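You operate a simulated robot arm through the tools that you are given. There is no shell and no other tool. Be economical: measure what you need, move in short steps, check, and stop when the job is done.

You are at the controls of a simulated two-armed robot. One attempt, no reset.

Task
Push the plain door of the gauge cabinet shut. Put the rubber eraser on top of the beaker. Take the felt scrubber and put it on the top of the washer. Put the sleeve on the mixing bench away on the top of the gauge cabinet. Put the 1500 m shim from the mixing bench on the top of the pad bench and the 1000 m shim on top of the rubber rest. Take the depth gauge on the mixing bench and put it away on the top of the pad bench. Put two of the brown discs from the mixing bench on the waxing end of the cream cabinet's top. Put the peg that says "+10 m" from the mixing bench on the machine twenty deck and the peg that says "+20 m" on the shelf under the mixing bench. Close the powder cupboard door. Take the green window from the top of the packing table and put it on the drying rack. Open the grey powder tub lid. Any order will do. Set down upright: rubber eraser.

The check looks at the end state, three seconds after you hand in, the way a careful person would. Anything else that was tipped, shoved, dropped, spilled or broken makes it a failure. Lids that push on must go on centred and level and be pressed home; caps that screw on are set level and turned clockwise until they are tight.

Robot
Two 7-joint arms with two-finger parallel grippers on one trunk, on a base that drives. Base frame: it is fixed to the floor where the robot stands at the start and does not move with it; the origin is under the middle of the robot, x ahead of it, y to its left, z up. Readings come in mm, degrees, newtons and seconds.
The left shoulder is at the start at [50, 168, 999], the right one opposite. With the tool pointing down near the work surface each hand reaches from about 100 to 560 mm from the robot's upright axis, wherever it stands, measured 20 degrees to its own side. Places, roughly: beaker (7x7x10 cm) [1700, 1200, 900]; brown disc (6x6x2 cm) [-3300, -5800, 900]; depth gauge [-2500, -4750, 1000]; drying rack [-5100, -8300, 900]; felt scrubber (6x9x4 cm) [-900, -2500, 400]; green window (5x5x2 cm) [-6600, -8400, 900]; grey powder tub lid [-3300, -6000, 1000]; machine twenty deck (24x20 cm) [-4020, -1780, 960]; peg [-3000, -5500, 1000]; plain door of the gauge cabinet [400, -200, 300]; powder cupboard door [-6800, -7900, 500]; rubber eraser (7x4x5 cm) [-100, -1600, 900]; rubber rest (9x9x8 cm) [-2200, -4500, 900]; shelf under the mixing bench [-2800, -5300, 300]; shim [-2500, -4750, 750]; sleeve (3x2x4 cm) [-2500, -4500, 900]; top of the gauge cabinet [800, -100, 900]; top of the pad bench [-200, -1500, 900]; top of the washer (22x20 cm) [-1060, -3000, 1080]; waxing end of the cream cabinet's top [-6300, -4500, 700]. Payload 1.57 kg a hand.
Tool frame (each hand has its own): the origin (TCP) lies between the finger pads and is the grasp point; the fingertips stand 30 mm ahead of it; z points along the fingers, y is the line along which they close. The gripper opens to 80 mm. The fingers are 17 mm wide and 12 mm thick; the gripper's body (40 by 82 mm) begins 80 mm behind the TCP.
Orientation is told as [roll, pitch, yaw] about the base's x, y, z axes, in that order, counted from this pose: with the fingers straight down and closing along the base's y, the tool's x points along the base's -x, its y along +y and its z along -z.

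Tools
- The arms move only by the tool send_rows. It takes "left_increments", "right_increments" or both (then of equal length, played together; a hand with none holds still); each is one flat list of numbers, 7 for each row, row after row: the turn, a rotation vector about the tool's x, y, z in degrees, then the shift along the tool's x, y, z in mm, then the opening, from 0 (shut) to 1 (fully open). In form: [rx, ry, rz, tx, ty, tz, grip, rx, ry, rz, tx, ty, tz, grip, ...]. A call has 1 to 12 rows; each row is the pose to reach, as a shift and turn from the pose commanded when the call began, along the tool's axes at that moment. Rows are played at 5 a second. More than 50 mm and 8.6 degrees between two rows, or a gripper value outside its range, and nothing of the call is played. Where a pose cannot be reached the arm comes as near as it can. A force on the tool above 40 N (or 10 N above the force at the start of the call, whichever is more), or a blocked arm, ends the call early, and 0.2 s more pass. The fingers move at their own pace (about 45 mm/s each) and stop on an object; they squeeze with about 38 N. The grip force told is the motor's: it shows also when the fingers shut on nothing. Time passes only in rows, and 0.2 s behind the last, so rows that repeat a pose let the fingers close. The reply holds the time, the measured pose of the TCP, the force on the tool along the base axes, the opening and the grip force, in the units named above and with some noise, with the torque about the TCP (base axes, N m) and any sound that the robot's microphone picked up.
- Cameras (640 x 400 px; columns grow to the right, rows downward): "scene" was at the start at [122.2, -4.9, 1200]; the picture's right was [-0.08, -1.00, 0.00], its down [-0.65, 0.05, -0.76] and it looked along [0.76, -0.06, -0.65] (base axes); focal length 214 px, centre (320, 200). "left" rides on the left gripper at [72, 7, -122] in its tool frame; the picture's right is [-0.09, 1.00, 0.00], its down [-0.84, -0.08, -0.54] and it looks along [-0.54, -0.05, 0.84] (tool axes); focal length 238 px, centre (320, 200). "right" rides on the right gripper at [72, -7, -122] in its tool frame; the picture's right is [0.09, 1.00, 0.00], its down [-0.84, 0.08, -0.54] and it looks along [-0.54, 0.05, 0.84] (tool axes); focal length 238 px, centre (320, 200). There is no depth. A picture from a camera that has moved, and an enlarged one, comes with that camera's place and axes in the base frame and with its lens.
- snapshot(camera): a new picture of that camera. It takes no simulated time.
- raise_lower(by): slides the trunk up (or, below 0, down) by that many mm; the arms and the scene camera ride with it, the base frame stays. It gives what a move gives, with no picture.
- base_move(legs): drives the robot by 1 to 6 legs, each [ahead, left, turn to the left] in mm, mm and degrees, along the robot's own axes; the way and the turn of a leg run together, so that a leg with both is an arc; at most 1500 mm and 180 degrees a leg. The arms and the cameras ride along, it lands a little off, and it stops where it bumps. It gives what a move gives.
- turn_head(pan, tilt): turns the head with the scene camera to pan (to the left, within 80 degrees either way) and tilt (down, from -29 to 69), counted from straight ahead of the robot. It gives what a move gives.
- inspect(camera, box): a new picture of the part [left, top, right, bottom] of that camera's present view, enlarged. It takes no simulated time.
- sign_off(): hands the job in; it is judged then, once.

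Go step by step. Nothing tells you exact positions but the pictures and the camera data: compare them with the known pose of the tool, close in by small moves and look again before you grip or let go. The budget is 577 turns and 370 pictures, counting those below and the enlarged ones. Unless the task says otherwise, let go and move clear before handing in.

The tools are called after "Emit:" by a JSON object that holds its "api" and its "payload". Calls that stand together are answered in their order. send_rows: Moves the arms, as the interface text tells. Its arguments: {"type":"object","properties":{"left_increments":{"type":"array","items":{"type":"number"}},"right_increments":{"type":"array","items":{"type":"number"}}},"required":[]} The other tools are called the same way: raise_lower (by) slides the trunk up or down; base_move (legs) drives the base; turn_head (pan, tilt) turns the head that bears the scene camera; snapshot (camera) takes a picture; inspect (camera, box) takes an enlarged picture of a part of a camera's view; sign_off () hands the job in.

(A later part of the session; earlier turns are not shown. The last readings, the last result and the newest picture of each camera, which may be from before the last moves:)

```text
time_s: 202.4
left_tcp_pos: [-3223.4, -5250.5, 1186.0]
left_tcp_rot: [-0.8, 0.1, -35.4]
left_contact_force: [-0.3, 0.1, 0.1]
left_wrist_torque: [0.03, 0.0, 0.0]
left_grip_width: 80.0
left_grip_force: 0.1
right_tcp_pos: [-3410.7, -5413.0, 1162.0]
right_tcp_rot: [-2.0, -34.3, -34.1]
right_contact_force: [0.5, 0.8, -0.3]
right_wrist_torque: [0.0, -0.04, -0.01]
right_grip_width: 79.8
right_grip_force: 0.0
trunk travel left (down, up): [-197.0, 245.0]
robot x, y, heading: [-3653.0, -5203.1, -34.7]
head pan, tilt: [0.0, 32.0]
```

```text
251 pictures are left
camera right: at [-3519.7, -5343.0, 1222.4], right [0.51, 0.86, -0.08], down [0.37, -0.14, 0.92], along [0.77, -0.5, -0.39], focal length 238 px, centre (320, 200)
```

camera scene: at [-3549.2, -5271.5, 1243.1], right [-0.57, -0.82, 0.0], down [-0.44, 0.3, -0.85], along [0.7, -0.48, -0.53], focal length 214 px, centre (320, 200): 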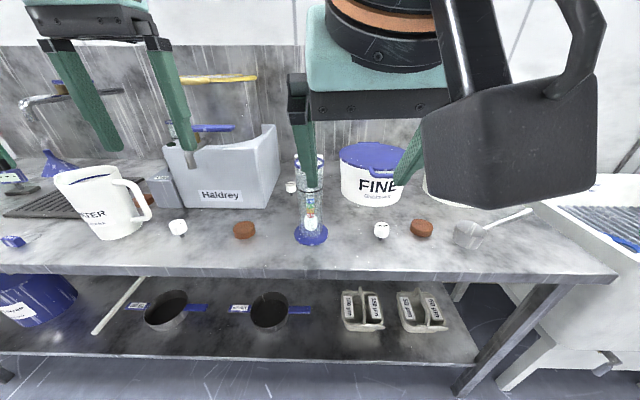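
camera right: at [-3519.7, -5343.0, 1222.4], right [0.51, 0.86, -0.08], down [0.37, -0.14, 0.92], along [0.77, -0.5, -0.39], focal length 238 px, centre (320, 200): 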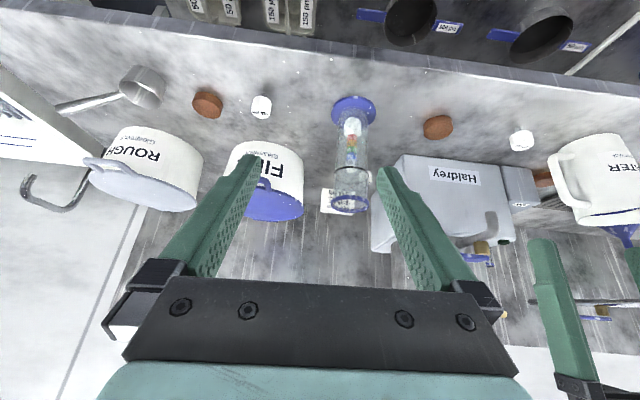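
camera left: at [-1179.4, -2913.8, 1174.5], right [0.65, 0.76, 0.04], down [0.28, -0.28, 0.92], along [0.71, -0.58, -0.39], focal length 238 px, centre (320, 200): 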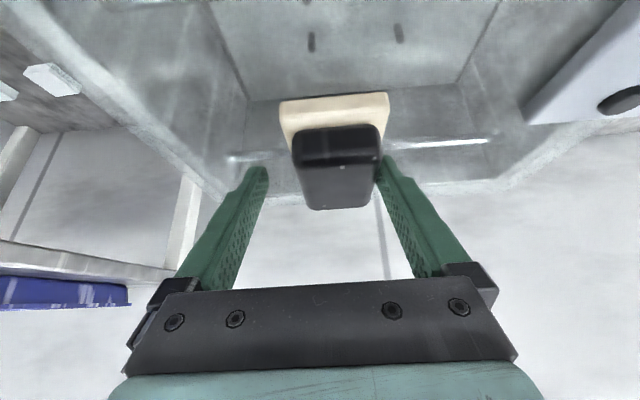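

The +20 µm peg is at about [-3302, -5627]. I'll move the tilted right hand sideways first, then forward and down above the peg.

Emit:
{"api": "send_rows", "payload": {"right_increments": [0, 0, 0, 0, -38, 0, 1, 0, 0, 0, 0, -76, 0, 1, 0, 0, 0, 0, -114, 0, 1, 0, 0, 0, -11, -114, 44, 1, 0, 0, 0, -22, -114, 88, 1, 0, 0, 0, -33, -114, 132, 1, 0, 0, 0, -43, -114, 176, 1, 0, 0, 0, -54, -114, 220, 1, 0, 0, 0, -65, -114, 264, 1]}}

Emit:
{"api": "snapshot", "payload": {"camera": "right"}}

Emit:
{"api": "snapshot", "payload": {"camera": "scene"}}

```text
time_s: 204.4
left_tcp_pos: [-3225.3, -5250.9, 1187.1]
left_tcp_rot: [-0.7, 0.2, -35.4]
left_contact_force: [0.5, -0.5, 0.1]
left_wrist_torque: [0.01, 0.0, 0.01]
left_grip_width: 79.9
left_grip_force: 0.0
right_tcp_pos: [-3314.3, -5627.0, 982.6]
right_tcp_rot: [-2.3, -34.2, -34.0]
right_contact_force: [0.0, -0.6, -0.1]
right_wrist_torque: [0.02, 0.03, -0.01]
right_grip_width: 79.9
right_grip_force: 0.0
trunk travel left (down, up): [-197.0, 245.0]
robot x, y, heading: [-3655.0, -5205.0, -34.6]
head pan, tilt: [0.0, 32.0]
```

```text
250 pictures are left
camera right: at [-3423.5, -5557.7, 1044.0], right [0.51, 0.86, -0.08], down [0.38, -0.14, 0.92], along [0.77, -0.5, -0.39], focal length 238 px, centre (320, 200)
```

right: 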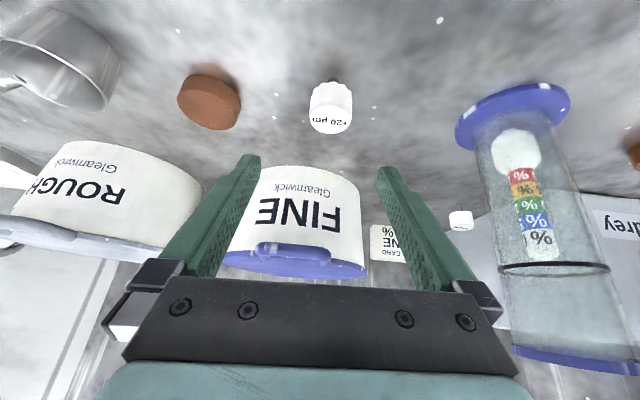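

```text
249 pictures are left
camera scene: at [-3549.0, -5271.6, 1243.0], right [-0.57, -0.82, 0.0], down [-0.44, 0.3, -0.85], along [0.7, -0.48, -0.53], focal length 214 px, centre (320, 200)
```

scene: 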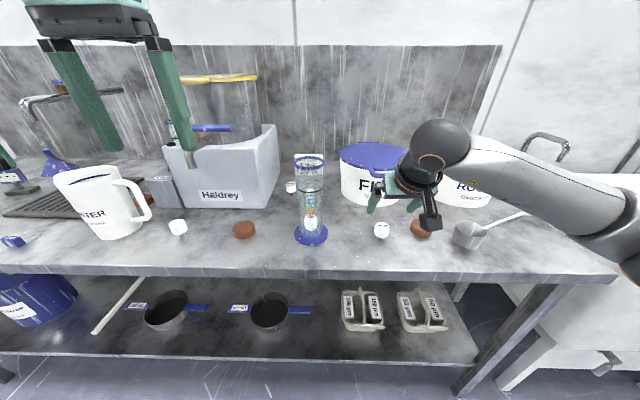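

The hand is lined up with the peg. I'll lower around its head.

Emit:
{"api": "send_rows", "payload": {"right_increments": [0, 0, 0, 8, 0, 20, 1, 0, 0, 0, 17, 1, 38, 1, 0, 0, 0, 26, 1, 54, 1, 0, 0, 0, 35, 1, 67, 1]}}

Emit:
{"api": "snapshot", "payload": {"camera": "right"}}

```text
time_s: 205.4
left_tcp_pos: [-3224.6, -5251.8, 1187.0]
left_tcp_rot: [-0.8, 0.1, -35.3]
left_contact_force: [-0.1, 0.5, -0.5]
left_wrist_torque: [0.01, -0.01, -0.02]
left_grip_width: 80.0
left_grip_force: 0.1
right_tcp_pos: [-3309.9, -5633.0, 908.9]
right_tcp_rot: [-2.1, -34.1, -34.0]
right_contact_force: [-0.3, -0.6, -0.2]
right_wrist_torque: [0.05, -0.01, -0.02]
right_grip_width: 80.1
right_grip_force: 0.2
trunk travel left (down, up): [-197.0, 245.0]
robot x, y, heading: [-3657.9, -5198.1, -35.0]
head pan, tilt: [0.0, 32.0]
```

```text
248 pictures are left
camera right: at [-3417.6, -5562.3, 968.8], right [0.51, 0.86, -0.08], down [0.38, -0.14, 0.92], along [0.77, -0.5, -0.39], focal length 238 px, centre (320, 200)
```

right: 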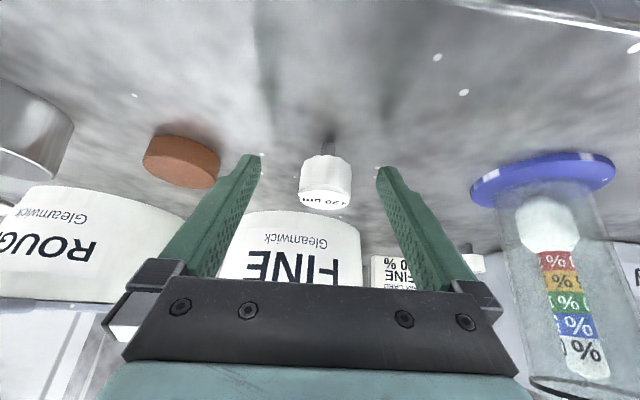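

The peg's head lies between the fingertips. Closing and lifting.

Emit:
{"api": "send_rows", "payload": {"right_increments": [0, 0, 0, 0, 0, 0, 0.6, 0, 0, 0, 0, 0, 0, 0.2, 0, 0, 0, 0, 0, 0, 0, 0, 0, 0, 0, 0, 0, 0, 0, 0, 0, 0, 0, 0, 0, 0, 0, 0, -5, 0, -8, 0, 0, 0, 0, -17, 0, -25, 0, 0, 0, 0, -34, 0, -50, 0, 0, 0, 0, -50, 0, -80, 0]}}

Emit:
{"api": "snapshot", "payload": {"camera": "right"}}

```text
time_s: 207.4
left_tcp_pos: [-3223.8, -5250.7, 1187.6]
left_tcp_rot: [-0.8, 0.1, -35.3]
left_contact_force: [0.6, 0.1, 0.1]
left_wrist_torque: [0.0, 0.03, 0.0]
left_grip_width: 80.1
left_grip_force: 0.1
right_tcp_pos: [-3311.9, -5628.4, 1005.6]
right_tcp_rot: [-2.1, -34.2, -33.9]
right_contact_force: [-0.3, 0.7, -0.8]
right_wrist_torque: [-0.01, 0.04, 0.0]
right_grip_width: 34.5
right_grip_force: 38.1
trunk travel left (down, up): [-197.0, 245.0]
robot x, y, heading: [-3657.1, -5200.2, -34.7]
head pan, tilt: [0.0, 32.0]
```

```text
247 pictures are left
camera right: at [-3418.7, -5559.7, 1065.8], right [0.51, 0.86, -0.08], down [0.38, -0.14, 0.92], along [0.77, -0.5, -0.39], focal length 238 px, centre (320, 200)
```

right: 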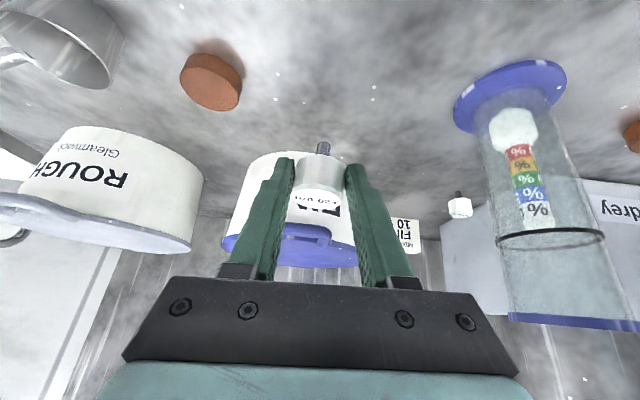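

The +20 µm peg is in hand. I'll back off the bench, lower the trunk and bring the hand down in front of the lower shelf.

Emit:
{"api": "base_move", "payload": {"legs": [[-280, 0, 0]]}}

Emit:
{"api": "raise_lower", "payload": {"by": -195}}

Emit:
{"api": "send_rows", "payload": {"right_increments": [0, 0, 0, 24, 0, 36, 0, 0, 0, 0, 48, 0, 71, 0, 0, 0, 0, 72, 0, 107, 0, 0, 0, 0, 96, 0, 142, 0, 0, 0, 0, 120, 0, 178, 0, 0, 0, 0, 144, 0, 214, 0, 0, 0, 0, 168, 0, 249, 0, 0, 0, 0, 192, 0, 285, 0, 0, 0, 0, 216, 0, 320, 0]}}

Emit:
{"api": "turn_head", "payload": {"pan": 0, "tilt": 45}}

Emit:
{"api": "snapshot", "payload": {"camera": "scene"}}

Emit:
{"api": "snapshot", "payload": {"camera": "right"}}

```text
time_s: 209.4
left_tcp_pos: [-3459.0, -5090.3, 1186.3]
left_tcp_rot: [-0.8, 0.2, -35.6]
left_contact_force: [0.3, -0.1, -0.1]
left_wrist_torque: [-0.03, 0.03, 0.02]
left_grip_width: 79.7
left_grip_force: 0.1
right_tcp_pos: [-3547.1, -5468.9, 1006.0]
right_tcp_rot: [-2.1, -34.2, -34.3]
right_contact_force: [-1.0, 0.7, 0.8]
right_wrist_torque: [0.02, 0.05, -0.01]
right_grip_width: 34.5
right_grip_force: 38.0
trunk travel left (down, up): [-197.0, 245.0]
robot x, y, heading: [-3892.8, -5034.6, -35.0]
head pan, tilt: [0.0, 32.0]
```

```text
time_s: 211.5
left_tcp_pos: [-3457.9, -5089.8, 992.6]
left_tcp_rot: [-0.8, 0.1, -35.6]
left_contact_force: [-0.5, 0.3, -0.9]
left_wrist_torque: [0.04, 0.01, -0.01]
left_grip_width: 80.1
left_grip_force: 0.1
right_tcp_pos: [-3545.7, -5468.1, 810.1]
right_tcp_rot: [-2.1, -34.1, -34.2]
right_contact_force: [0.4, -0.5, -1.3]
right_wrist_torque: [-0.03, 0.02, 0.0]
right_grip_width: 34.0
right_grip_force: 38.0
trunk travel left (down, up): [-2.0, 440.0]
robot x, y, heading: [-3889.2, -5035.5, -35.0]
head pan, tilt: [0.0, 32.0]
```

```text
time_s: 213.5
left_tcp_pos: [-3457.9, -5090.5, 992.1]
left_tcp_rot: [-0.7, 0.1, -35.6]
left_contact_force: [0.1, 0.0, 0.4]
left_wrist_torque: [0.01, 0.02, 0.0]
left_grip_width: 79.8
left_grip_force: 0.0
right_tcp_pos: [-3549.7, -5478.2, 424.4]
right_tcp_rot: [-2.1, -34.2, -34.2]
right_contact_force: [-0.2, -0.1, 0.0]
right_wrist_torque: [0.02, 0.03, -0.01]
right_grip_width: 33.8
right_grip_force: 38.1
trunk travel left (down, up): [-2.0, 440.0]
robot x, y, heading: [-3888.3, -5039.6, -34.9]
head pan, tilt: [0.0, 32.0]
```

```text
time_s: 214.3
left_tcp_pos: [-3458.2, -5090.0, 991.5]
left_tcp_rot: [-0.8, 0.2, -35.7]
left_contact_force: [1.1, 0.2, -0.7]
left_wrist_torque: [-0.01, 0.0, -0.01]
left_grip_width: 80.1
left_grip_force: 0.0
right_tcp_pos: [-3551.1, -5478.4, 425.4]
right_tcp_rot: [-2.1, -34.2, -34.3]
right_contact_force: [0.3, -0.1, -0.5]
right_wrist_torque: [-0.02, 0.03, -0.03]
right_grip_width: 33.8
right_grip_force: 38.2
trunk travel left (down, up): [-2.0, 440.0]
robot x, y, heading: [-3885.9, -5038.3, -34.8]
head pan, tilt: [0.0, 45.0]
```

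```text
246 pictures are left
camera scene: at [-3790.6, -5104.1, 1028.6], right [-0.57, -0.82, 0.0], down [-0.58, 0.4, -0.71], along [0.58, -0.41, -0.71], focal length 214 px, centre (320, 200)
```

scene: 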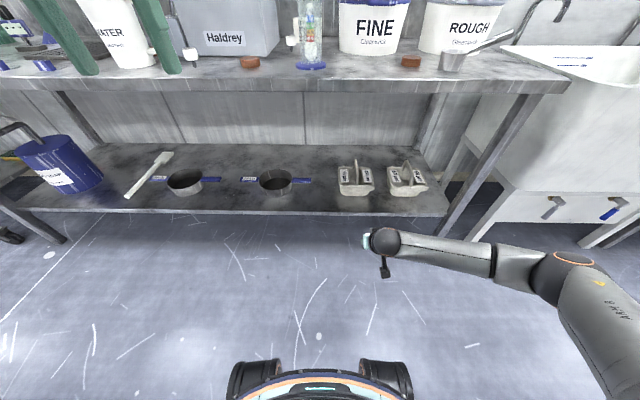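

```text
245 pictures are left
camera right: at [-3658.1, -5407.2, 485.6], right [0.51, 0.85, -0.08], down [0.38, -0.14, 0.92], along [0.77, -0.5, -0.39], focal length 238 px, centre (320, 200)
```

right: 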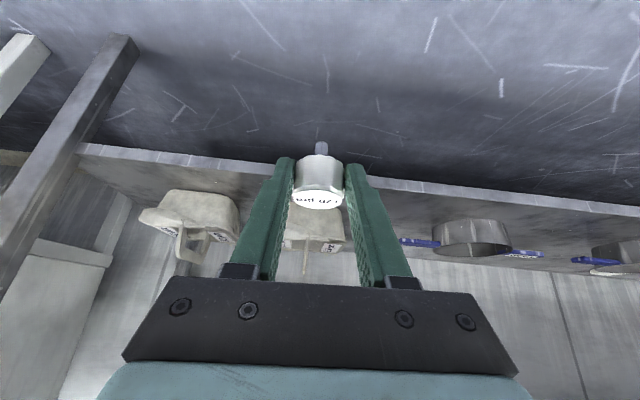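

The shelf is at about z 266, with its edge 790 mm ahead; there's a free spot just right of my centre line. I'll lift the left hand for safety and drive in under the bench.

Emit:
{"api": "send_rows", "payload": {"left_increments": [0, 0, 0, 20, 0, -40, 1, 0, 0, 0, 40, 0, -80, 1, 0, 0, 0, 60, 0, -120, 1, 0, 0, 0, 80, 0, -150, 1]}}

Emit:
{"api": "base_move", "payload": {"legs": [[0, 105, 0], [300, 0, 0]]}}

Emit:
{"api": "snapshot", "payload": {"camera": "right"}}

Emit:
{"api": "snapshot", "payload": {"camera": "scene"}}

```text
time_s: 215.3
left_tcp_pos: [-3486.0, -5072.6, 1043.5]
left_tcp_rot: [-0.9, 0.0, -35.6]
left_contact_force: [-0.2, 0.7, 0.1]
left_wrist_torque: [0.04, 0.02, -0.01]
left_grip_width: 80.1
left_grip_force: 0.1
left hand out of reach, approached as far as the arm can: row 2, 3, 4
right_tcp_pos: [-3550.4, -5477.5, 424.8]
right_tcp_rot: [-2.1, -34.2, -34.3]
right_contact_force: [0.2, 0.0, -0.3]
right_wrist_torque: [0.01, -0.01, 0.0]
right_grip_width: 33.4
right_grip_force: 38.1
trunk travel left (down, up): [-2.0, 440.0]
robot x, y, heading: [-3886.9, -5036.6, -35.0]
head pan, tilt: [0.0, 45.0]
```

```text
time_s: 218.1
left_tcp_pos: [-3176.9, -5163.1, 1043.8]
left_tcp_rot: [-0.8, 0.0, -35.7]
left_contact_force: [-0.5, -0.1, -0.6]
left_wrist_torque: [0.01, 0.01, 0.02]
left_grip_width: 80.1
left_grip_force: 0.1
right_tcp_pos: [-3242.0, -5566.7, 423.9]
right_tcp_rot: [-2.2, -34.3, -34.3]
right_contact_force: [0.5, -0.5, -0.4]
right_wrist_torque: [0.02, -0.02, -0.03]
right_grip_width: 33.5
right_grip_force: 38.2
trunk travel left (down, up): [-2.0, 440.0]
robot x, y, heading: [-3580.3, -5129.2, -34.9]
head pan, tilt: [0.0, 45.0]
```

```text
244 pictures are left
camera right: at [-3350.1, -5496.9, 485.4], right [0.52, 0.85, -0.08], down [0.38, -0.14, 0.92], along [0.77, -0.5, -0.39], focal length 238 px, centre (320, 200)
```

right: 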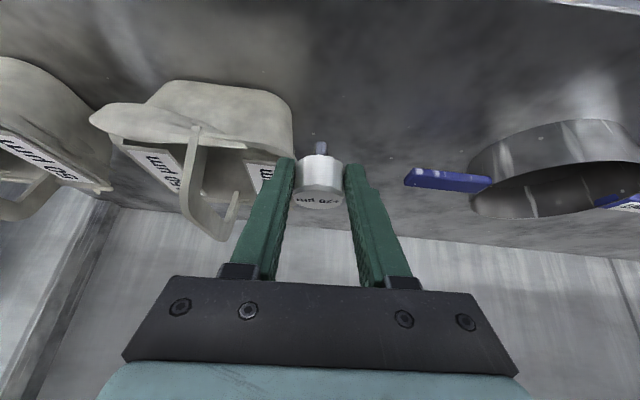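

```text
243 pictures are left
camera scene: at [-3482.1, -5193.6, 1028.6], right [-0.57, -0.82, 0.0], down [-0.58, 0.41, -0.71], along [0.58, -0.41, -0.71], focal length 214 px, centre (320, 200)
```

scene: 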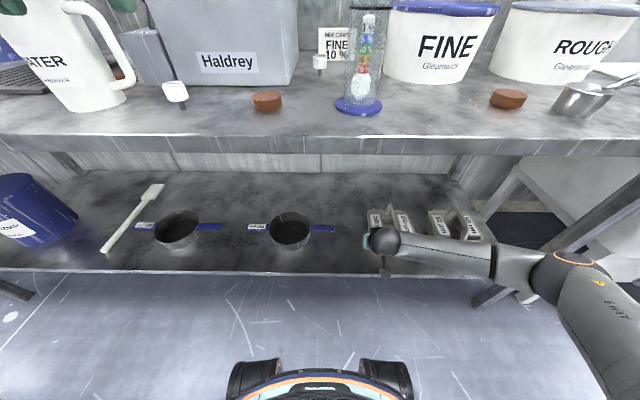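

I'll move 30 mm left, 50 mm in, and lower to near the shelf, away from the tray.

Emit:
{"api": "send_rows", "payload": {"right_increments": [0, 0, 0, 0, 15, 25, 0, 0, 0, 0, 3, 30, 50, 0, 0, 0, 0, 9, 30, 80, 0, 0, 0, 0, 15, 30, 110, 0]}}

Emit:
{"api": "send_rows", "payload": {"right_increments": [0, 0, 0, 4, 0, 6, 0, 0, 0, 0, 8, 0, 12, 0, 0, 0, 0, 12, 0, 18, 0, 0, 0, 0, 16, 0, 24, 0, 0, 0, 0, 20, 0, 30, 0, 0, 0, 0, 24, 0, 36, 0]}}

Emit:
{"api": "snapshot", "payload": {"camera": "right"}}

```text
time_s: 219.1
left_tcp_pos: [-3179.3, -5160.5, 1044.4]
left_tcp_rot: [-1.0, -0.2, -35.7]
left_contact_force: [-0.2, 0.1, -0.5]
left_wrist_torque: [0.03, 0.02, -0.01]
left_grip_width: 79.9
left_grip_force: 0.1
right_tcp_pos: [-3182.3, -5576.1, 329.8]
right_tcp_rot: [-1.8, -34.8, -34.4]
right_contact_force: [-3.7, 1.5, 28.2]
right_wrist_torque: [-0.23, -0.36, -0.07]
right_grip_width: 34.0
right_grip_force: 37.7
trunk travel left (down, up): [-2.0, 440.0]
robot x, y, heading: [-3577.4, -5123.0, -34.7]
head pan, tilt: [0.0, 45.0]
```

```text
time_s: 219.9
left_tcp_pos: [-3178.8, -5161.8, 1043.9]
left_tcp_rot: [-0.9, 0.1, -35.6]
left_contact_force: [-0.1, 0.6, -0.5]
left_wrist_torque: [0.0, -0.02, -0.03]
left_grip_width: 79.9
left_grip_force: 0.2
right_tcp_pos: [-3177.8, -5575.9, 314.6]
right_tcp_rot: [-1.7, -35.1, -34.4]
right_contact_force: [2.1, -0.9, 10.6]
right_wrist_torque: [-0.14, -0.21, -0.02]
right_grip_width: 33.4
right_grip_force: 38.8
trunk travel left (down, up): [-2.0, 440.0]
robot x, y, heading: [-3580.4, -5127.7, -35.3]
head pan, tilt: [0.0, 45.0]
stopped in row 3 (right hand): the force on the tool passed its limit (the readings are from after the stop); the commanded pose is now the measured one
```

```text
242 pictures are left
camera right: at [-3287.1, -5506.3, 373.0], right [0.51, 0.85, -0.08], down [0.36, -0.13, 0.92], along [0.78, -0.5, -0.38], focal length 238 px, centre (320, 200)
```

right: 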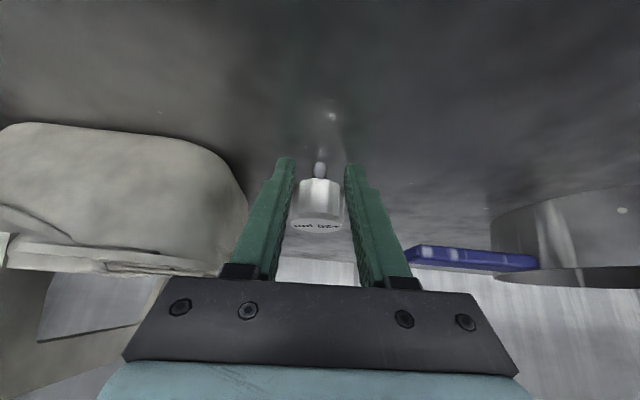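

The peg's foot is on the shelf; it slid a little up in the grip. I'll ease up slightly and let go.

Emit:
{"api": "send_rows", "payload": {"right_increments": [0, 0, 0, -1, 0, -1.5, 0, 0, 0, 0, -1, 0, -1.5, 0.45, 0, 0, 0, -1, 0, -1.5, 0.55, 0, 0, 0, -1, 0, -1.5, 0.65, 0, 0, 0, -1, 0, -1.5, 0.65]}}

Emit:
{"api": "snapshot", "payload": {"camera": "right"}}

```text
time_s: 221.1
left_tcp_pos: [-3178.2, -5162.0, 1044.1]
left_tcp_rot: [-0.9, -0.1, -35.7]
left_contact_force: [-0.1, 0.4, -0.3]
left_wrist_torque: [-0.03, 0.01, 0.01]
left_grip_width: 80.2
left_grip_force: 0.1
right_tcp_pos: [-3181.0, -5579.0, 315.2]
right_tcp_rot: [-2.1, -34.9, -34.5]
right_contact_force: [-4.3, -11.0, 13.3]
right_wrist_torque: [-0.12, -0.18, -0.28]
right_grip_width: 41.9
right_grip_force: 0.2
trunk travel left (down, up): [-2.0, 440.0]
robot x, y, heading: [-3583.3, -5125.2, -34.8]
head pan, tilt: [0.0, 45.0]
```

```text
241 pictures are left
camera right: at [-3289.8, -5507.7, 373.7], right [0.52, 0.85, -0.08], down [0.37, -0.13, 0.92], along [0.77, -0.51, -0.38], focal length 238 px, centre (320, 200)
```

right: 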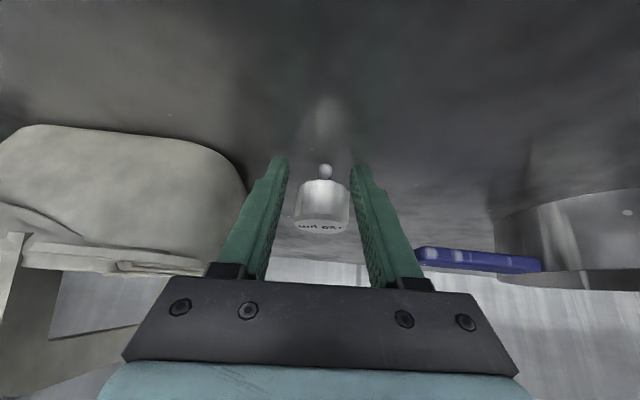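

The peg stands on its own. I'll open a little more while rising, then draw the hand straight back.

Emit:
{"api": "send_rows", "payload": {"right_increments": [0, 0, 0, -2, 1, -3, 0.75, 0, 0, 0, -4, 1, -6, 0.8, 0, 0, 0, -4, 1, -6, 0.8, 0, 0, 0, -12, 1, -18, 0.8, 0, 0, 0, -23, 1, -35, 0.8, 0, 0, 0, -34, 1, -52, 0.8]}}

Emit:
{"api": "snapshot", "payload": {"camera": "right"}}

```text
time_s: 222.5
left_tcp_pos: [-3178.4, -5162.9, 1043.3]
left_tcp_rot: [-0.8, 0.1, -35.6]
left_contact_force: [0.0, -0.1, 0.8]
left_wrist_torque: [0.01, -0.04, 0.0]
left_grip_width: 79.7
left_grip_force: 0.1
right_tcp_pos: [-3181.1, -5571.1, 376.3]
right_tcp_rot: [-1.7, -34.8, -34.4]
right_contact_force: [-0.7, -0.2, -0.2]
right_wrist_torque: [-0.02, 0.01, -0.03]
right_grip_width: 64.1
right_grip_force: 0.1
trunk travel left (down, up): [-2.0, 440.0]
robot x, y, heading: [-3581.8, -5123.8, -35.1]
head pan, tilt: [0.0, 45.0]
```

```text
240 pictures are left
camera right: at [-3289.3, -5501.4, 436.1], right [0.52, 0.85, -0.08], down [0.37, -0.14, 0.92], along [0.77, -0.5, -0.38], focal length 238 px, centre (320, 200)
```

right: 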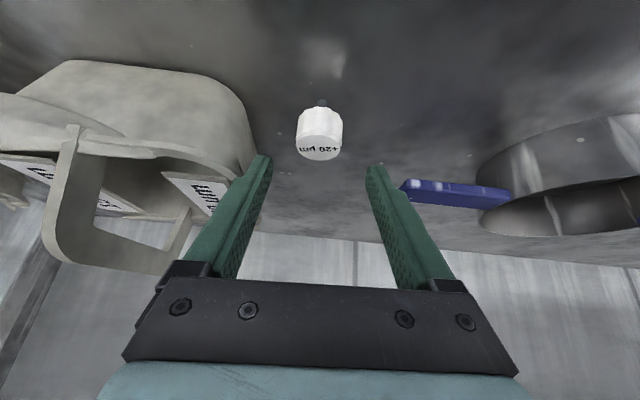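

The +20 µm peg stands on the lower shelf. I'll back out, raise everything and bring the right hand up and upright, ready for the tub lid.

Emit:
{"api": "base_move", "payload": {"legs": [[-330, 0, 0]]}}

Emit:
{"api": "raise_lower", "payload": {"by": 195}}

Emit:
{"api": "send_rows", "payload": {"right_increments": [0, 2.9, 0, -25, 0, -36, 1, 0, 5.8, 0, -50, 0, -72, 1, 0, 8.7, 0, -75, 0, -109, 1, 0, 11.6, 0, -100, 0, -145, 1, 0, 14.5, 0, -126, 0, -181, 1, 0, 17.4, 0, -151, 0, -217, 1, 0, 20.3, 0, -176, 0, -254, 1, 0, 23.2, 0, -201, 0, -290, 1, 0, 26.1, 0, -226, 0, -326, 1, 0, 29, 0, -252, 0, -362, 1, 0, 32, 0, -277, 0, -399, 1, 0, 34.8, 0, -302, 0, -435, 1]}}

Emit:
{"api": "base_move", "payload": {"legs": [[0, -550, 0]]}}

Emit:
{"api": "turn_head", "payload": {"pan": 0, "tilt": 32}}

Emit:
{"api": "snapshot", "payload": {"camera": "scene"}}

```text
time_s: 224.6
left_tcp_pos: [-3444.5, -4973.5, 1042.8]
left_tcp_rot: [-0.8, 0.0, -35.4]
left_contact_force: [0.2, 0.1, 0.0]
left_wrist_torque: [-0.02, -0.01, 0.02]
left_grip_width: 79.9
left_grip_force: 0.0
right_tcp_pos: [-3444.8, -5384.4, 377.4]
right_tcp_rot: [-1.8, -34.7, -34.2]
right_contact_force: [0.6, 0.5, 0.4]
right_wrist_torque: [0.0, -0.05, 0.01]
right_grip_width: 63.8
right_grip_force: 0.1
trunk travel left (down, up): [-2.0, 440.0]
robot x, y, heading: [-3848.1, -4935.8, -34.9]
head pan, tilt: [0.0, 45.0]
```

```text
time_s: 226.8
left_tcp_pos: [-3445.2, -4974.8, 1237.9]
left_tcp_rot: [-0.9, 0.0, -35.4]
left_contact_force: [-0.5, -0.8, -0.2]
left_wrist_torque: [-0.01, -0.02, -0.02]
left_grip_width: 79.9
left_grip_force: 0.0
right_tcp_pos: [-3445.7, -5384.0, 571.6]
right_tcp_rot: [-1.8, -34.8, -34.3]
right_contact_force: [0.0, -1.1, 0.2]
right_wrist_torque: [0.01, -0.03, -0.01]
right_grip_width: 63.9
right_grip_force: 0.0
trunk travel left (down, up): [-197.0, 245.0]
robot x, y, heading: [-3844.0, -4937.9, -34.8]
head pan, tilt: [0.0, 45.0]
```

```text
time_s: 229.4
left_tcp_pos: [-3443.2, -4976.0, 1237.9]
left_tcp_rot: [-0.8, 0.1, -35.4]
left_contact_force: [-0.5, -1.8, -0.9]
left_wrist_torque: [-0.01, 0.0, -0.03]
left_grip_width: 80.0
left_grip_force: 0.1
right_tcp_pos: [-3456.8, -5363.5, 1076.4]
right_tcp_rot: [-1.5, -1.4, -35.0]
right_contact_force: [0.3, -0.2, -0.7]
right_wrist_torque: [0.01, 0.01, -0.05]
right_grip_width: 80.0
right_grip_force: 0.0
right hand out of reach, approached as far as the arm can: row 11, 12
trunk travel left (down, up): [-197.0, 245.0]
robot x, y, heading: [-3847.7, -4938.0, -34.7]
head pan, tilt: [0.0, 45.0]
```

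```text
time_s: 232.6
left_tcp_pos: [-3764.3, -5434.1, 1238.6]
left_tcp_rot: [-0.9, 0.1, -35.8]
left_contact_force: [0.3, -0.2, 0.9]
left_wrist_torque: [0.01, 0.0, -0.01]
left_grip_width: 80.0
left_grip_force: 0.0
right_tcp_pos: [-3779.0, -5823.8, 1076.9]
right_tcp_rot: [-1.5, -1.5, -35.5]
right_contact_force: [1.2, 0.3, 0.2]
right_wrist_torque: [0.0, -0.01, 0.06]
right_grip_width: 80.1
right_grip_force: 0.1
trunk travel left (down, up): [-197.0, 245.0]
robot x, y, heading: [-4166.9, -5394.6, -35.3]
head pan, tilt: [0.0, 45.0]
```

```text
time_s: 233.3
left_tcp_pos: [-3764.8, -5433.8, 1238.3]
left_tcp_rot: [-0.9, 0.2, -35.8]
left_contact_force: [-0.6, 0.6, -0.3]
left_wrist_torque: [-0.01, 0.01, 0.01]
left_grip_width: 80.0
left_grip_force: 0.0
right_tcp_pos: [-3778.5, -5824.6, 1077.1]
right_tcp_rot: [-1.5, -1.3, -35.5]
right_contact_force: [0.1, 0.4, 0.1]
right_wrist_torque: [0.04, 0.01, -0.01]
right_grip_width: 80.2
right_grip_force: 0.0
trunk travel left (down, up): [-197.0, 245.0]
robot x, y, heading: [-4166.5, -5394.9, -35.2]
head pan, tilt: [0.0, 32.0]
```

```text
239 pictures are left
camera scene: at [-4062.1, -5468.6, 1243.0], right [-0.58, -0.82, 0.0], down [-0.43, 0.31, -0.85], along [0.69, -0.49, -0.53], focal length 214 px, centre (320, 200)
```

scene: 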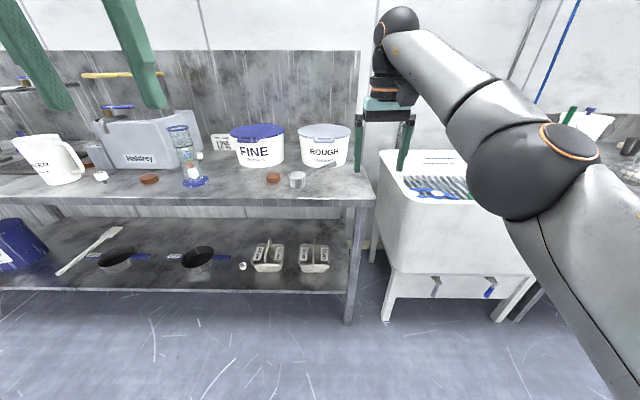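

The grey-lidded ROUGH tub is straight ahead. I'll zoom in on its lid and handle.

Emit:
{"api": "inspect", "payload": {"camera": "scene", "box": [270, 110, 370, 190]}}

```text
5.00 times, centred on (320, 150) of scene
camera zoom: at [-4062.1, -5468.6, 1243.0], right [-0.58, -0.82, 0.0], down [-0.43, 0.31, -0.85], along [0.69, -0.49, -0.53], focal length 1072 px, centre (320, 450)
```

zoom: 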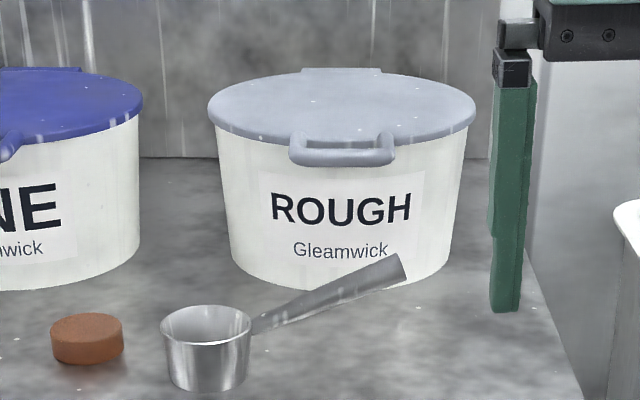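

The handle bar is about 935 mm ahead at z≈997, and the hinge is at the back of the lid. I'll close the right hand and tilt it to point forward so the fingertips can go under the bar.

Emit:
{"api": "send_rows", "payload": {"right_increments": [1, -8, 0, 8, 0, 0, 0, 1.5, -16, 0, 16, 0, 0, 0, 1.5, -24, 0, 24, 0, 0, 0, 1.5, -32, 0, 32, 0, 0, 0, 1.5, -40, 0, 40, 0, 0, 0, 1.5, -48, 0, 48, 0, 0, 0, 1.5, -56, 0, 56, 0, 0, 0, 1.5, -62, 0, 64, 0, 0, 0]}}

Emit:
{"api": "raise_lower", "payload": {"by": 120}}

Emit:
{"api": "base_move", "payload": {"legs": [[0, 100, 0], [250, 0, 0]]}}

Emit:
{"api": "snapshot", "payload": {"camera": "scene"}}

Emit:
{"api": "snapshot", "payload": {"camera": "right"}}

```text
time_s: 235.1
left_tcp_pos: [-3763.8, -5432.7, 1238.7]
left_tcp_rot: [-1.0, 0.1, -35.7]
left_contact_force: [-0.1, 0.2, 0.2]
left_wrist_torque: [0.0, -0.01, 0.01]
left_grip_width: 80.1
left_grip_force: 0.1
right_tcp_pos: [-3830.2, -5787.2, 1075.5]
right_tcp_rot: [-5.9, -63.5, -31.1]
right_contact_force: [0.8, 0.5, 0.6]
right_wrist_torque: [0.03, 0.01, 0.05]
right_grip_width: 0.0
right_grip_force: 21.8
trunk travel left (down, up): [-197.0, 245.0]
robot x, y, heading: [-4169.4, -5396.0, -34.9]
head pan, tilt: [0.0, 32.0]
```

```text
time_s: 236.6
left_tcp_pos: [-3762.8, -5433.7, 1358.3]
left_tcp_rot: [-1.0, 0.1, -35.8]
left_contact_force: [-0.1, -0.1, 0.0]
left_wrist_torque: [0.03, 0.02, 0.01]
left_grip_width: 80.2
left_grip_force: 0.0
right_tcp_pos: [-3829.5, -5787.6, 1195.7]
right_tcp_rot: [-6.1, -63.3, -31.0]
right_contact_force: [0.2, 0.3, 0.1]
right_wrist_torque: [-0.02, -0.01, 0.0]
right_grip_width: 0.2
right_grip_force: 21.5
trunk travel left (down, up): [-317.0, 125.0]
robot x, y, heading: [-4164.5, -5395.2, -35.1]
head pan, tilt: [0.0, 32.0]
```

```text
time_s: 239.2
left_tcp_pos: [-3500.9, -5495.7, 1357.9]
left_tcp_rot: [-0.9, 0.0, -35.9]
left_contact_force: [0.4, 0.9, 0.0]
left_wrist_torque: [0.01, 0.03, 0.01]
left_grip_width: 79.9
left_grip_force: 0.1
right_tcp_pos: [-3567.2, -5849.8, 1194.4]
right_tcp_rot: [-6.0, -63.4, -31.0]
right_contact_force: [-0.1, 0.1, 0.2]
right_wrist_torque: [0.02, -0.03, 0.01]
right_grip_width: 0.1
right_grip_force: 21.4
trunk travel left (down, up): [-317.0, 125.0]
robot x, y, heading: [-3903.3, -5458.4, -35.1]
head pan, tilt: [0.0, 32.0]
```

```text
237 pictures are left
camera scene: at [-3798.9, -5531.4, 1363.0], right [-0.58, -0.82, 0.0], down [-0.43, 0.31, -0.85], along [0.69, -0.49, -0.53], focal length 214 px, centre (320, 200)
```

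scene: 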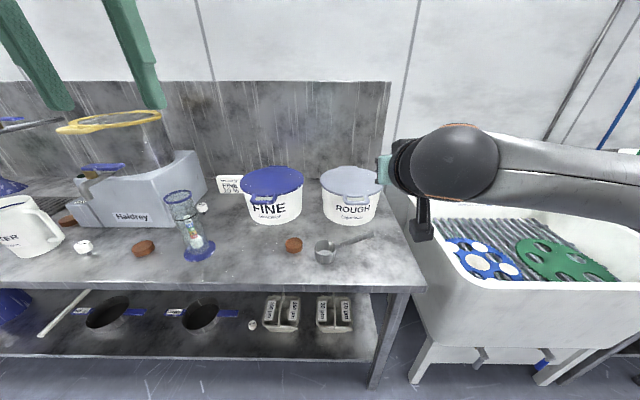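

```text
236 pictures are left
camera right: at [-3686.2, -5771.9, 1185.2], right [0.55, 0.82, -0.13], down [-0.02, 0.17, 0.99], along [0.83, -0.54, 0.1], focal length 238 px, centre (320, 200)
```

right: 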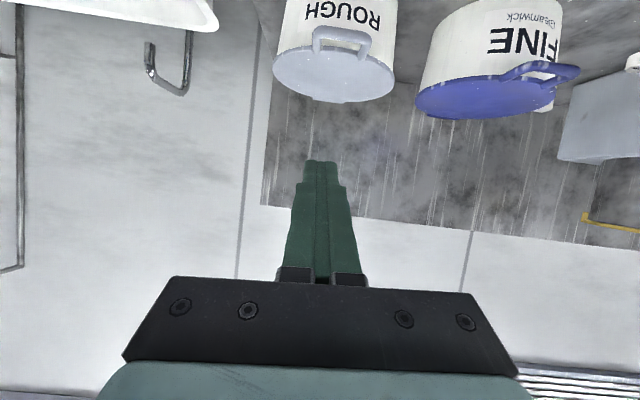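

Emit:
{"api": "inspect", "payload": {"camera": "scene", "box": [310, 155, 390, 225]}}

Emit:
{"api": "inspect", "payload": {"camera": "right", "box": [260, 0, 420, 120]}}

```text
5.71 times, centred on (350, 190) of scene
camera zoom: at [-3798.9, -5531.4, 1363.0], right [-0.58, -0.82, 0.0], down [-0.43, 0.31, -0.85], along [0.69, -0.49, -0.53], focal length 1226 px, centre (149, 257)
```

zoom: 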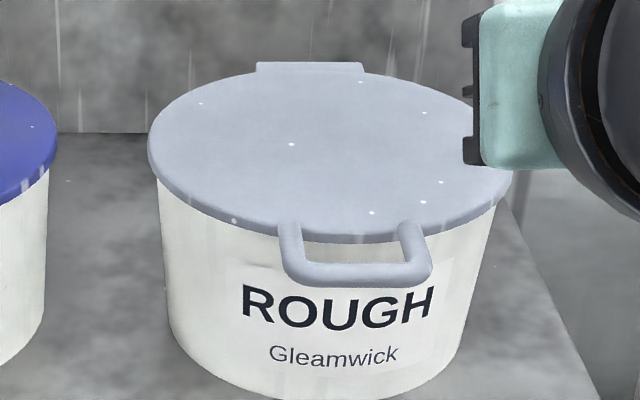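

```text
3.33 times, centred on (340, 60) of right
camera zoom: at [-3686.2, -5771.9, 1185.2], right [0.55, 0.82, -0.13], down [-0.02, 0.17, 0.99], along [0.83, -0.54, 0.1], focal length 794 px, centre (253, 667)
```

zoom: 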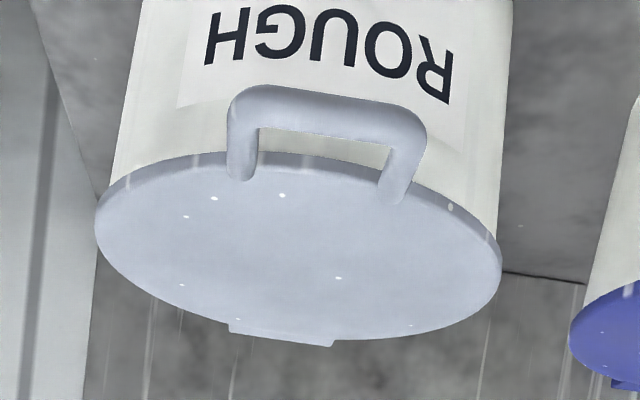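

The handle bar is at 691 mm ahead and 118 mm right, z≈995. I'll drive in 170 mm and bring the closed fingertips down in front of and below the bar.

Emit:
{"api": "base_move", "payload": {"legs": [[170, 0, 0]]}}

Emit:
{"api": "send_rows", "payload": {"right_increments": [0, 0, 0, 38, 2, 0, 0, 0, 0, 0, 76, 3, 12, 0, 0, 0, 0, 114, 5, 26, 0, 0, 0, 0, 151, 6, 40, 0, 0, 0, 0, 189, 8, 55, 0, 0, 0, 0, 226, 9, 70, 0]}}

Emit:
{"api": "snapshot", "payload": {"camera": "right"}}

Emit:
{"api": "snapshot", "payload": {"camera": "scene"}}

```text
time_s: 240.7
left_tcp_pos: [-3362.1, -5593.8, 1356.9]
left_tcp_rot: [-0.9, 0.0, -36.0]
left_contact_force: [-0.1, -1.1, -0.4]
left_wrist_torque: [0.01, 0.02, 0.01]
left_grip_width: 80.0
left_grip_force: 0.0
right_tcp_pos: [-3430.7, -5948.3, 1194.7]
right_tcp_rot: [-6.0, -63.2, -31.2]
right_contact_force: [0.8, -0.3, -0.1]
right_wrist_torque: [0.01, 0.03, -0.01]
right_grip_width: 0.2
right_grip_force: 21.0
trunk travel left (down, up): [-317.0, 125.0]
robot x, y, heading: [-3762.4, -5554.5, -35.1]
head pan, tilt: [0.0, 32.0]
```

```text
time_s: 242.1
left_tcp_pos: [-3363.5, -5591.9, 1358.4]
left_tcp_rot: [-0.9, 0.1, -35.9]
left_contact_force: [1.0, 0.2, 0.9]
left_wrist_torque: [-0.05, 0.01, 0.0]
left_grip_width: 79.9
left_grip_force: 0.1
right_tcp_pos: [-3461.7, -5925.9, 962.2]
right_tcp_rot: [-6.0, -63.5, -31.1]
right_contact_force: [-1.1, 0.6, 0.2]
right_wrist_torque: [-0.01, 0.0, 0.01]
right_grip_width: 0.1
right_grip_force: 21.3
trunk travel left (down, up): [-317.0, 125.0]
robot x, y, heading: [-3763.2, -5555.1, -35.5]
head pan, tilt: [0.0, 32.0]
```

```text
233 pictures are left
camera right: at [-3580.7, -5846.5, 952.6], right [0.56, 0.82, -0.13], down [-0.02, 0.17, 0.99], along [0.83, -0.55, 0.11], focal length 238 px, centre (320, 200)
```

right: 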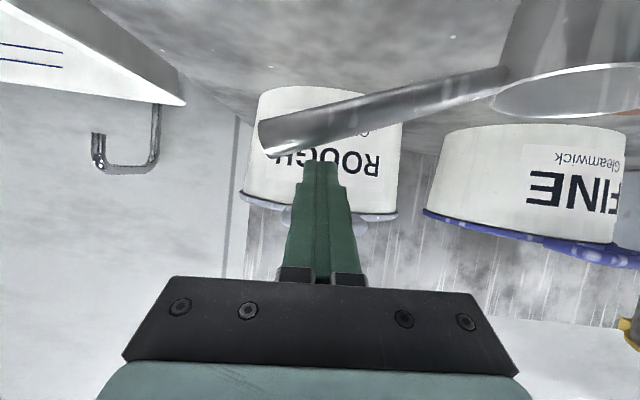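

```text
232 pictures are left
camera scene: at [-3661.0, -5627.8, 1363.0], right [-0.58, -0.82, 0.0], down [-0.43, 0.31, -0.85], along [0.69, -0.49, -0.53], focal length 214 px, centre (320, 200)
```

scene: 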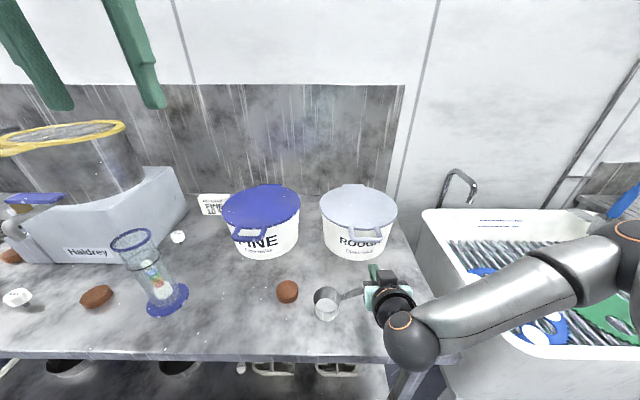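

The fingertips are low in front of the bar and clear of the scoop. I'll slide under the bar and lift the lid along its arc to about 40°.

Emit:
{"api": "send_rows", "payload": {"right_increments": [0, 0, 0, -13, -1, 16, 0, 0, 0, 0, -27, -2, 31, 0, 0, 0, 0, -46, -4, 22, 0, 0, 0, 0, -75, -7, 11, 0, 0, 0, 0, -106, -10, 4, 0, 0, 0, 0, -137, -14, 3, 0, 0, 0, 0, -168, -17, 7, 0]}}

Emit:
{"api": "snapshot", "payload": {"camera": "scene"}}

Emit:
{"api": "snapshot", "payload": {"camera": "right"}}

```text
time_s: 243.7
left_tcp_pos: [-3362.8, -5594.7, 1358.1]
left_tcp_rot: [-0.9, 0.1, -36.0]
left_contact_force: [0.4, -0.4, -1.2]
left_wrist_torque: [-0.03, 0.0, 0.0]
left_grip_width: 80.3
left_grip_force: 0.0
right_tcp_pos: [-3403.2, -5983.3, 1109.9]
right_tcp_rot: [-6.0, -63.3, -31.0]
right_contact_force: [-0.1, 0.8, -1.3]
right_wrist_torque: [0.02, 0.02, -0.01]
right_grip_width: 0.0
right_grip_force: 21.9
trunk travel left (down, up): [-317.0, 125.0]
robot x, y, heading: [-3766.3, -5555.0, -35.2]
head pan, tilt: [0.0, 32.0]
```

```text
231 pictures are left
camera scene: at [-3661.6, -5628.7, 1363.0], right [-0.58, -0.82, 0.0], down [-0.43, 0.31, -0.85], along [0.69, -0.49, -0.53], focal length 214 px, centre (320, 200)
```

scene: 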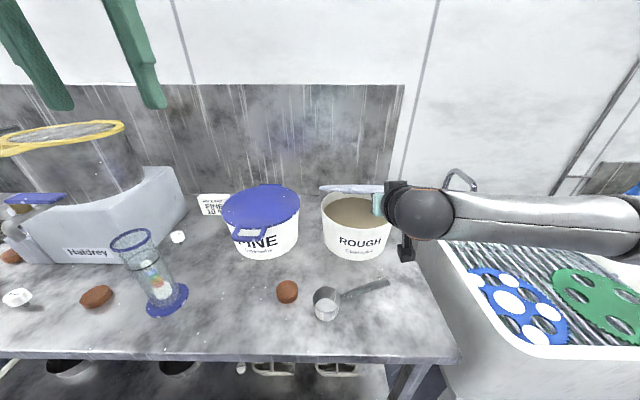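

```text
230 pictures are left
camera right: at [-3521.9, -5904.7, 1100.4], right [0.56, 0.82, -0.13], down [-0.02, 0.17, 0.99], along [0.83, -0.55, 0.11], focal length 238 px, centre (320, 200)
```

right: 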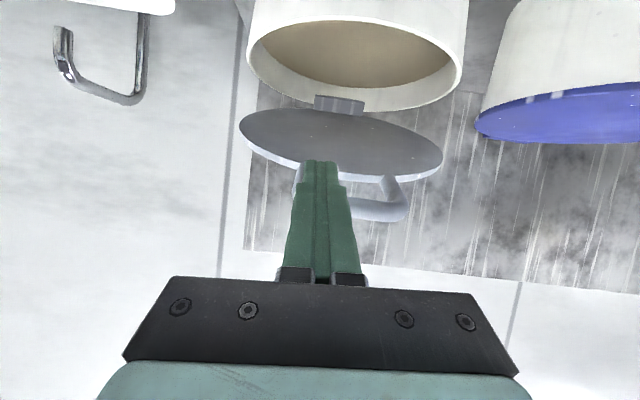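

The lid is lifting and the powder shows inside. I'll carry on along the arc past upright.

Emit:
{"api": "send_rows", "payload": {"right_increments": [0, 0, 0, -31, 0, 10, 0, 0, 0, 0, -58, 0, 25, 0, 0, 0, 0, -83, -3, 45, 0, 0, 0, 0, -104, -5, 68, 0, 0, 0, 0, -120, -7, 95, 0, 0, 0, 0, -132, -8, 124, 0]}}

Emit:
{"api": "snapshot", "payload": {"camera": "scene"}}

Emit:
{"api": "snapshot", "payload": {"camera": "right"}}

```text
time_s: 244.7
left_tcp_pos: [-3366.1, -5593.5, 1359.6]
left_tcp_rot: [-0.9, 0.0, -36.0]
left_contact_force: [0.8, -0.3, -0.4]
left_wrist_torque: [0.03, 0.05, 0.0]
left_grip_width: 79.8
left_grip_force: 0.0
right_tcp_pos: [-3324.8, -6040.1, 1194.8]
right_tcp_rot: [-4.8, -66.1, -31.7]
right_contact_force: [-13.5, 6.6, 19.6]
right_wrist_torque: [-0.1, -0.42, 0.07]
right_grip_width: 0.1
right_grip_force: 21.1
trunk travel left (down, up): [-317.0, 125.0]
robot x, y, heading: [-3767.4, -5559.4, -35.5]
head pan, tilt: [0.0, 32.0]
stopped in row 5 (right hand): the force on the tool passed its limit (the readings are from after the stop); the commanded pose is now the measured one
```

```text
229 pictures are left
camera scene: at [-3664.4, -5627.5, 1363.4], right [-0.58, -0.82, 0.0], down [-0.43, 0.31, -0.85], along [0.69, -0.49, -0.53], focal length 214 px, centre (320, 200)
```

scene: 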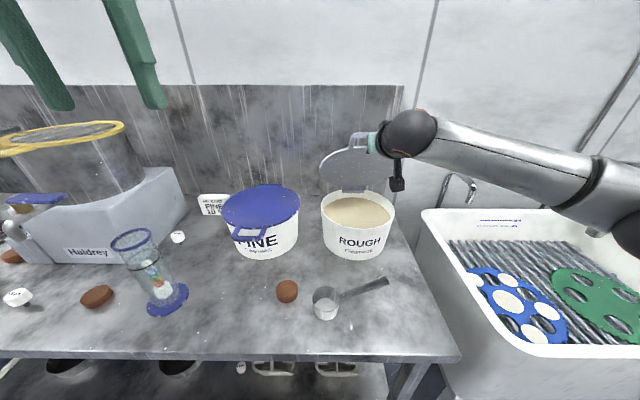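

```text
228 pictures are left
camera right: at [-3442.0, -5963.5, 1178.4], right [0.55, 0.82, -0.12], down [-0.06, 0.18, 0.98], along [0.83, -0.54, 0.15], focal length 238 px, centre (320, 200)
```

right: 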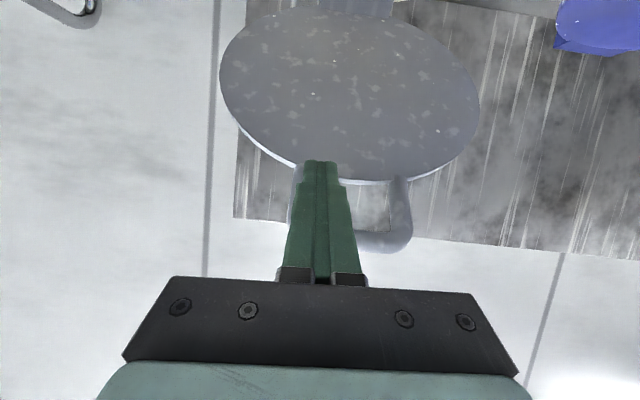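

The lid is nearly upright. I'll relax a little downward and push it on backward with the fingertip.

Emit:
{"api": "send_rows", "payload": {"right_increments": [0, 0, 0, 7, 0, 4, 0, 0, 0, 0, 3, 0, 13, 0, 0, 0, 0, -2, 0, 22, 0, 0, 0, 0, -6, 0, 30, 0, 0, 0, 0, -11, 0, 39, 0, 0, 0, 0, -15, 0, 48, 0, 0, 0, 0, -20, 0, 57, 0]}}

Emit:
{"api": "snapshot", "payload": {"camera": "right"}}

Emit:
{"api": "snapshot", "payload": {"camera": "scene"}}

```text
time_s: 245.1
left_tcp_pos: [-3364.8, -5594.2, 1358.5]
left_tcp_rot: [-0.8, 0.0, -36.2]
left_contact_force: [0.1, -0.3, 0.0]
left_wrist_torque: [0.02, 0.03, 0.01]
left_grip_width: 80.1
left_grip_force: 0.0
right_tcp_pos: [-3322.9, -6041.1, 1195.8]
right_tcp_rot: [-4.3, -66.9, -32.1]
right_contact_force: [-12.0, 4.1, 15.9]
right_wrist_torque: [-0.08, -0.38, 0.01]
right_grip_width: 0.1
right_grip_force: 21.6
trunk travel left (down, up): [-317.0, 125.0]
robot x, y, heading: [-3765.5, -5553.8, -35.4]
head pan, tilt: [0.0, 32.0]
stopped in row 2 (right hand): the force on the tool passed its limit (the readings are from after the stop); the commanded pose is now the measured one
```

```text
227 pictures are left
camera right: at [-3440.6, -5964.8, 1176.6], right [0.55, 0.82, -0.11], down [-0.08, 0.19, 0.98], along [0.83, -0.53, 0.17], focal length 238 px, centre (320, 200)
```

right: 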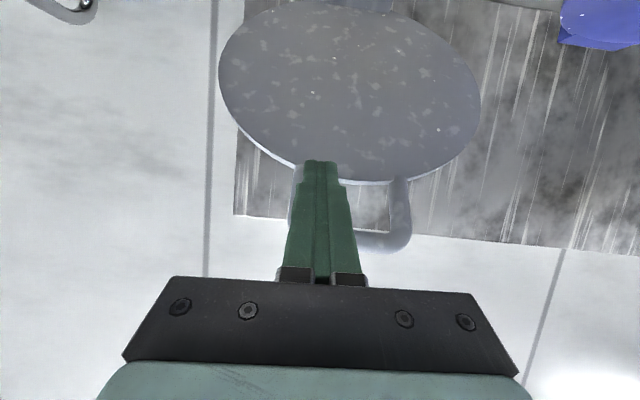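

```text
226 pictures are left
camera scene: at [-3664.3, -5627.4, 1363.1], right [-0.58, -0.82, 0.0], down [-0.43, 0.31, -0.85], along [0.69, -0.49, -0.53], focal length 214 px, centre (320, 200)
```

scene: 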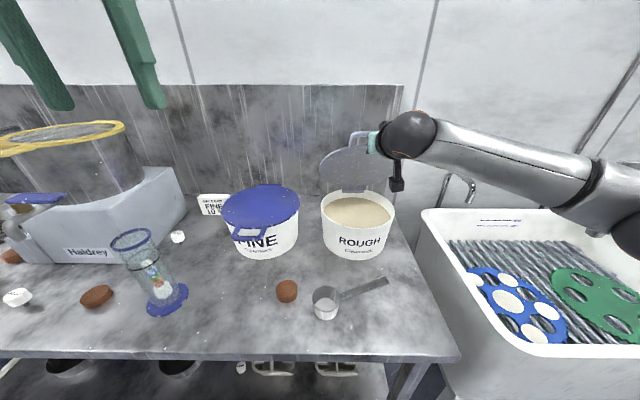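

The lid resists further push; perhaps it has reached its stop. I'll draw the finger back a little and see whether the lid stays.

Emit:
{"api": "send_rows", "payload": {"right_increments": [0, 0, 0, 9, 0, -13, 0, 0, 0, 0, 18, 0, -36, 0, 0, 0, 0, 27, 0, -54, 0]}}

Emit:
{"api": "snapshot", "payload": {"camera": "right"}}

Emit:
{"api": "inspect", "payload": {"camera": "scene", "box": [290, 110, 430, 270]}}

```text
time_s: 245.9
left_tcp_pos: [-3364.9, -5592.6, 1358.5]
left_tcp_rot: [-0.9, -0.1, -36.0]
left_contact_force: [0.1, 0.0, 0.0]
left_wrist_torque: [0.02, 0.01, -0.01]
left_grip_width: 80.1
left_grip_force: 0.1
right_tcp_pos: [-3370.0, -6007.8, 1182.4]
right_tcp_rot: [-4.7, -65.9, -31.7]
right_contact_force: [-0.6, 0.5, 0.1]
right_wrist_torque: [0.02, 0.02, 0.0]
right_grip_width: 0.0
right_grip_force: 21.1
trunk travel left (down, up): [-317.0, 125.0]
robot x, y, heading: [-3763.2, -5557.3, -35.5]
head pan, tilt: [0.0, 32.0]
```

```text
225 pictures are left
camera right: at [-3487.8, -5930.3, 1167.0], right [0.55, 0.82, -0.12], down [-0.06, 0.18, 0.98], along [0.83, -0.54, 0.15], focal length 238 px, centre (320, 200)
```

right: 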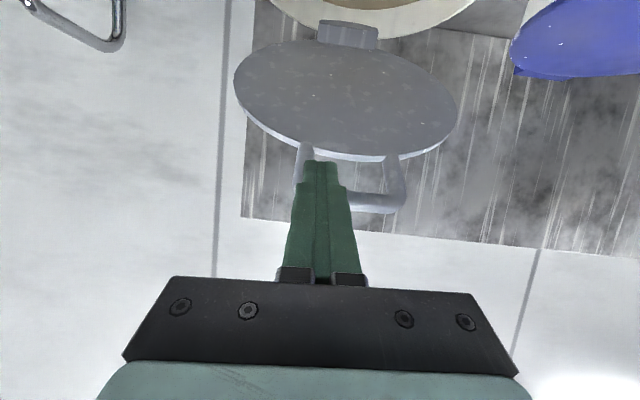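

```text
2.50 times, centred on (360, 190) of scene
camera zoom: at [-3662.3, -5628.5, 1362.9], right [-0.58, -0.82, 0.0], down [-0.43, 0.31, -0.85], along [0.69, -0.49, -0.53], focal length 536 px, centre (220, 225)
```

zoom: 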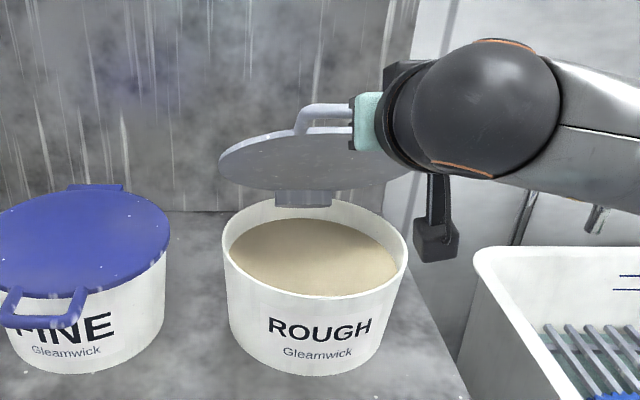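

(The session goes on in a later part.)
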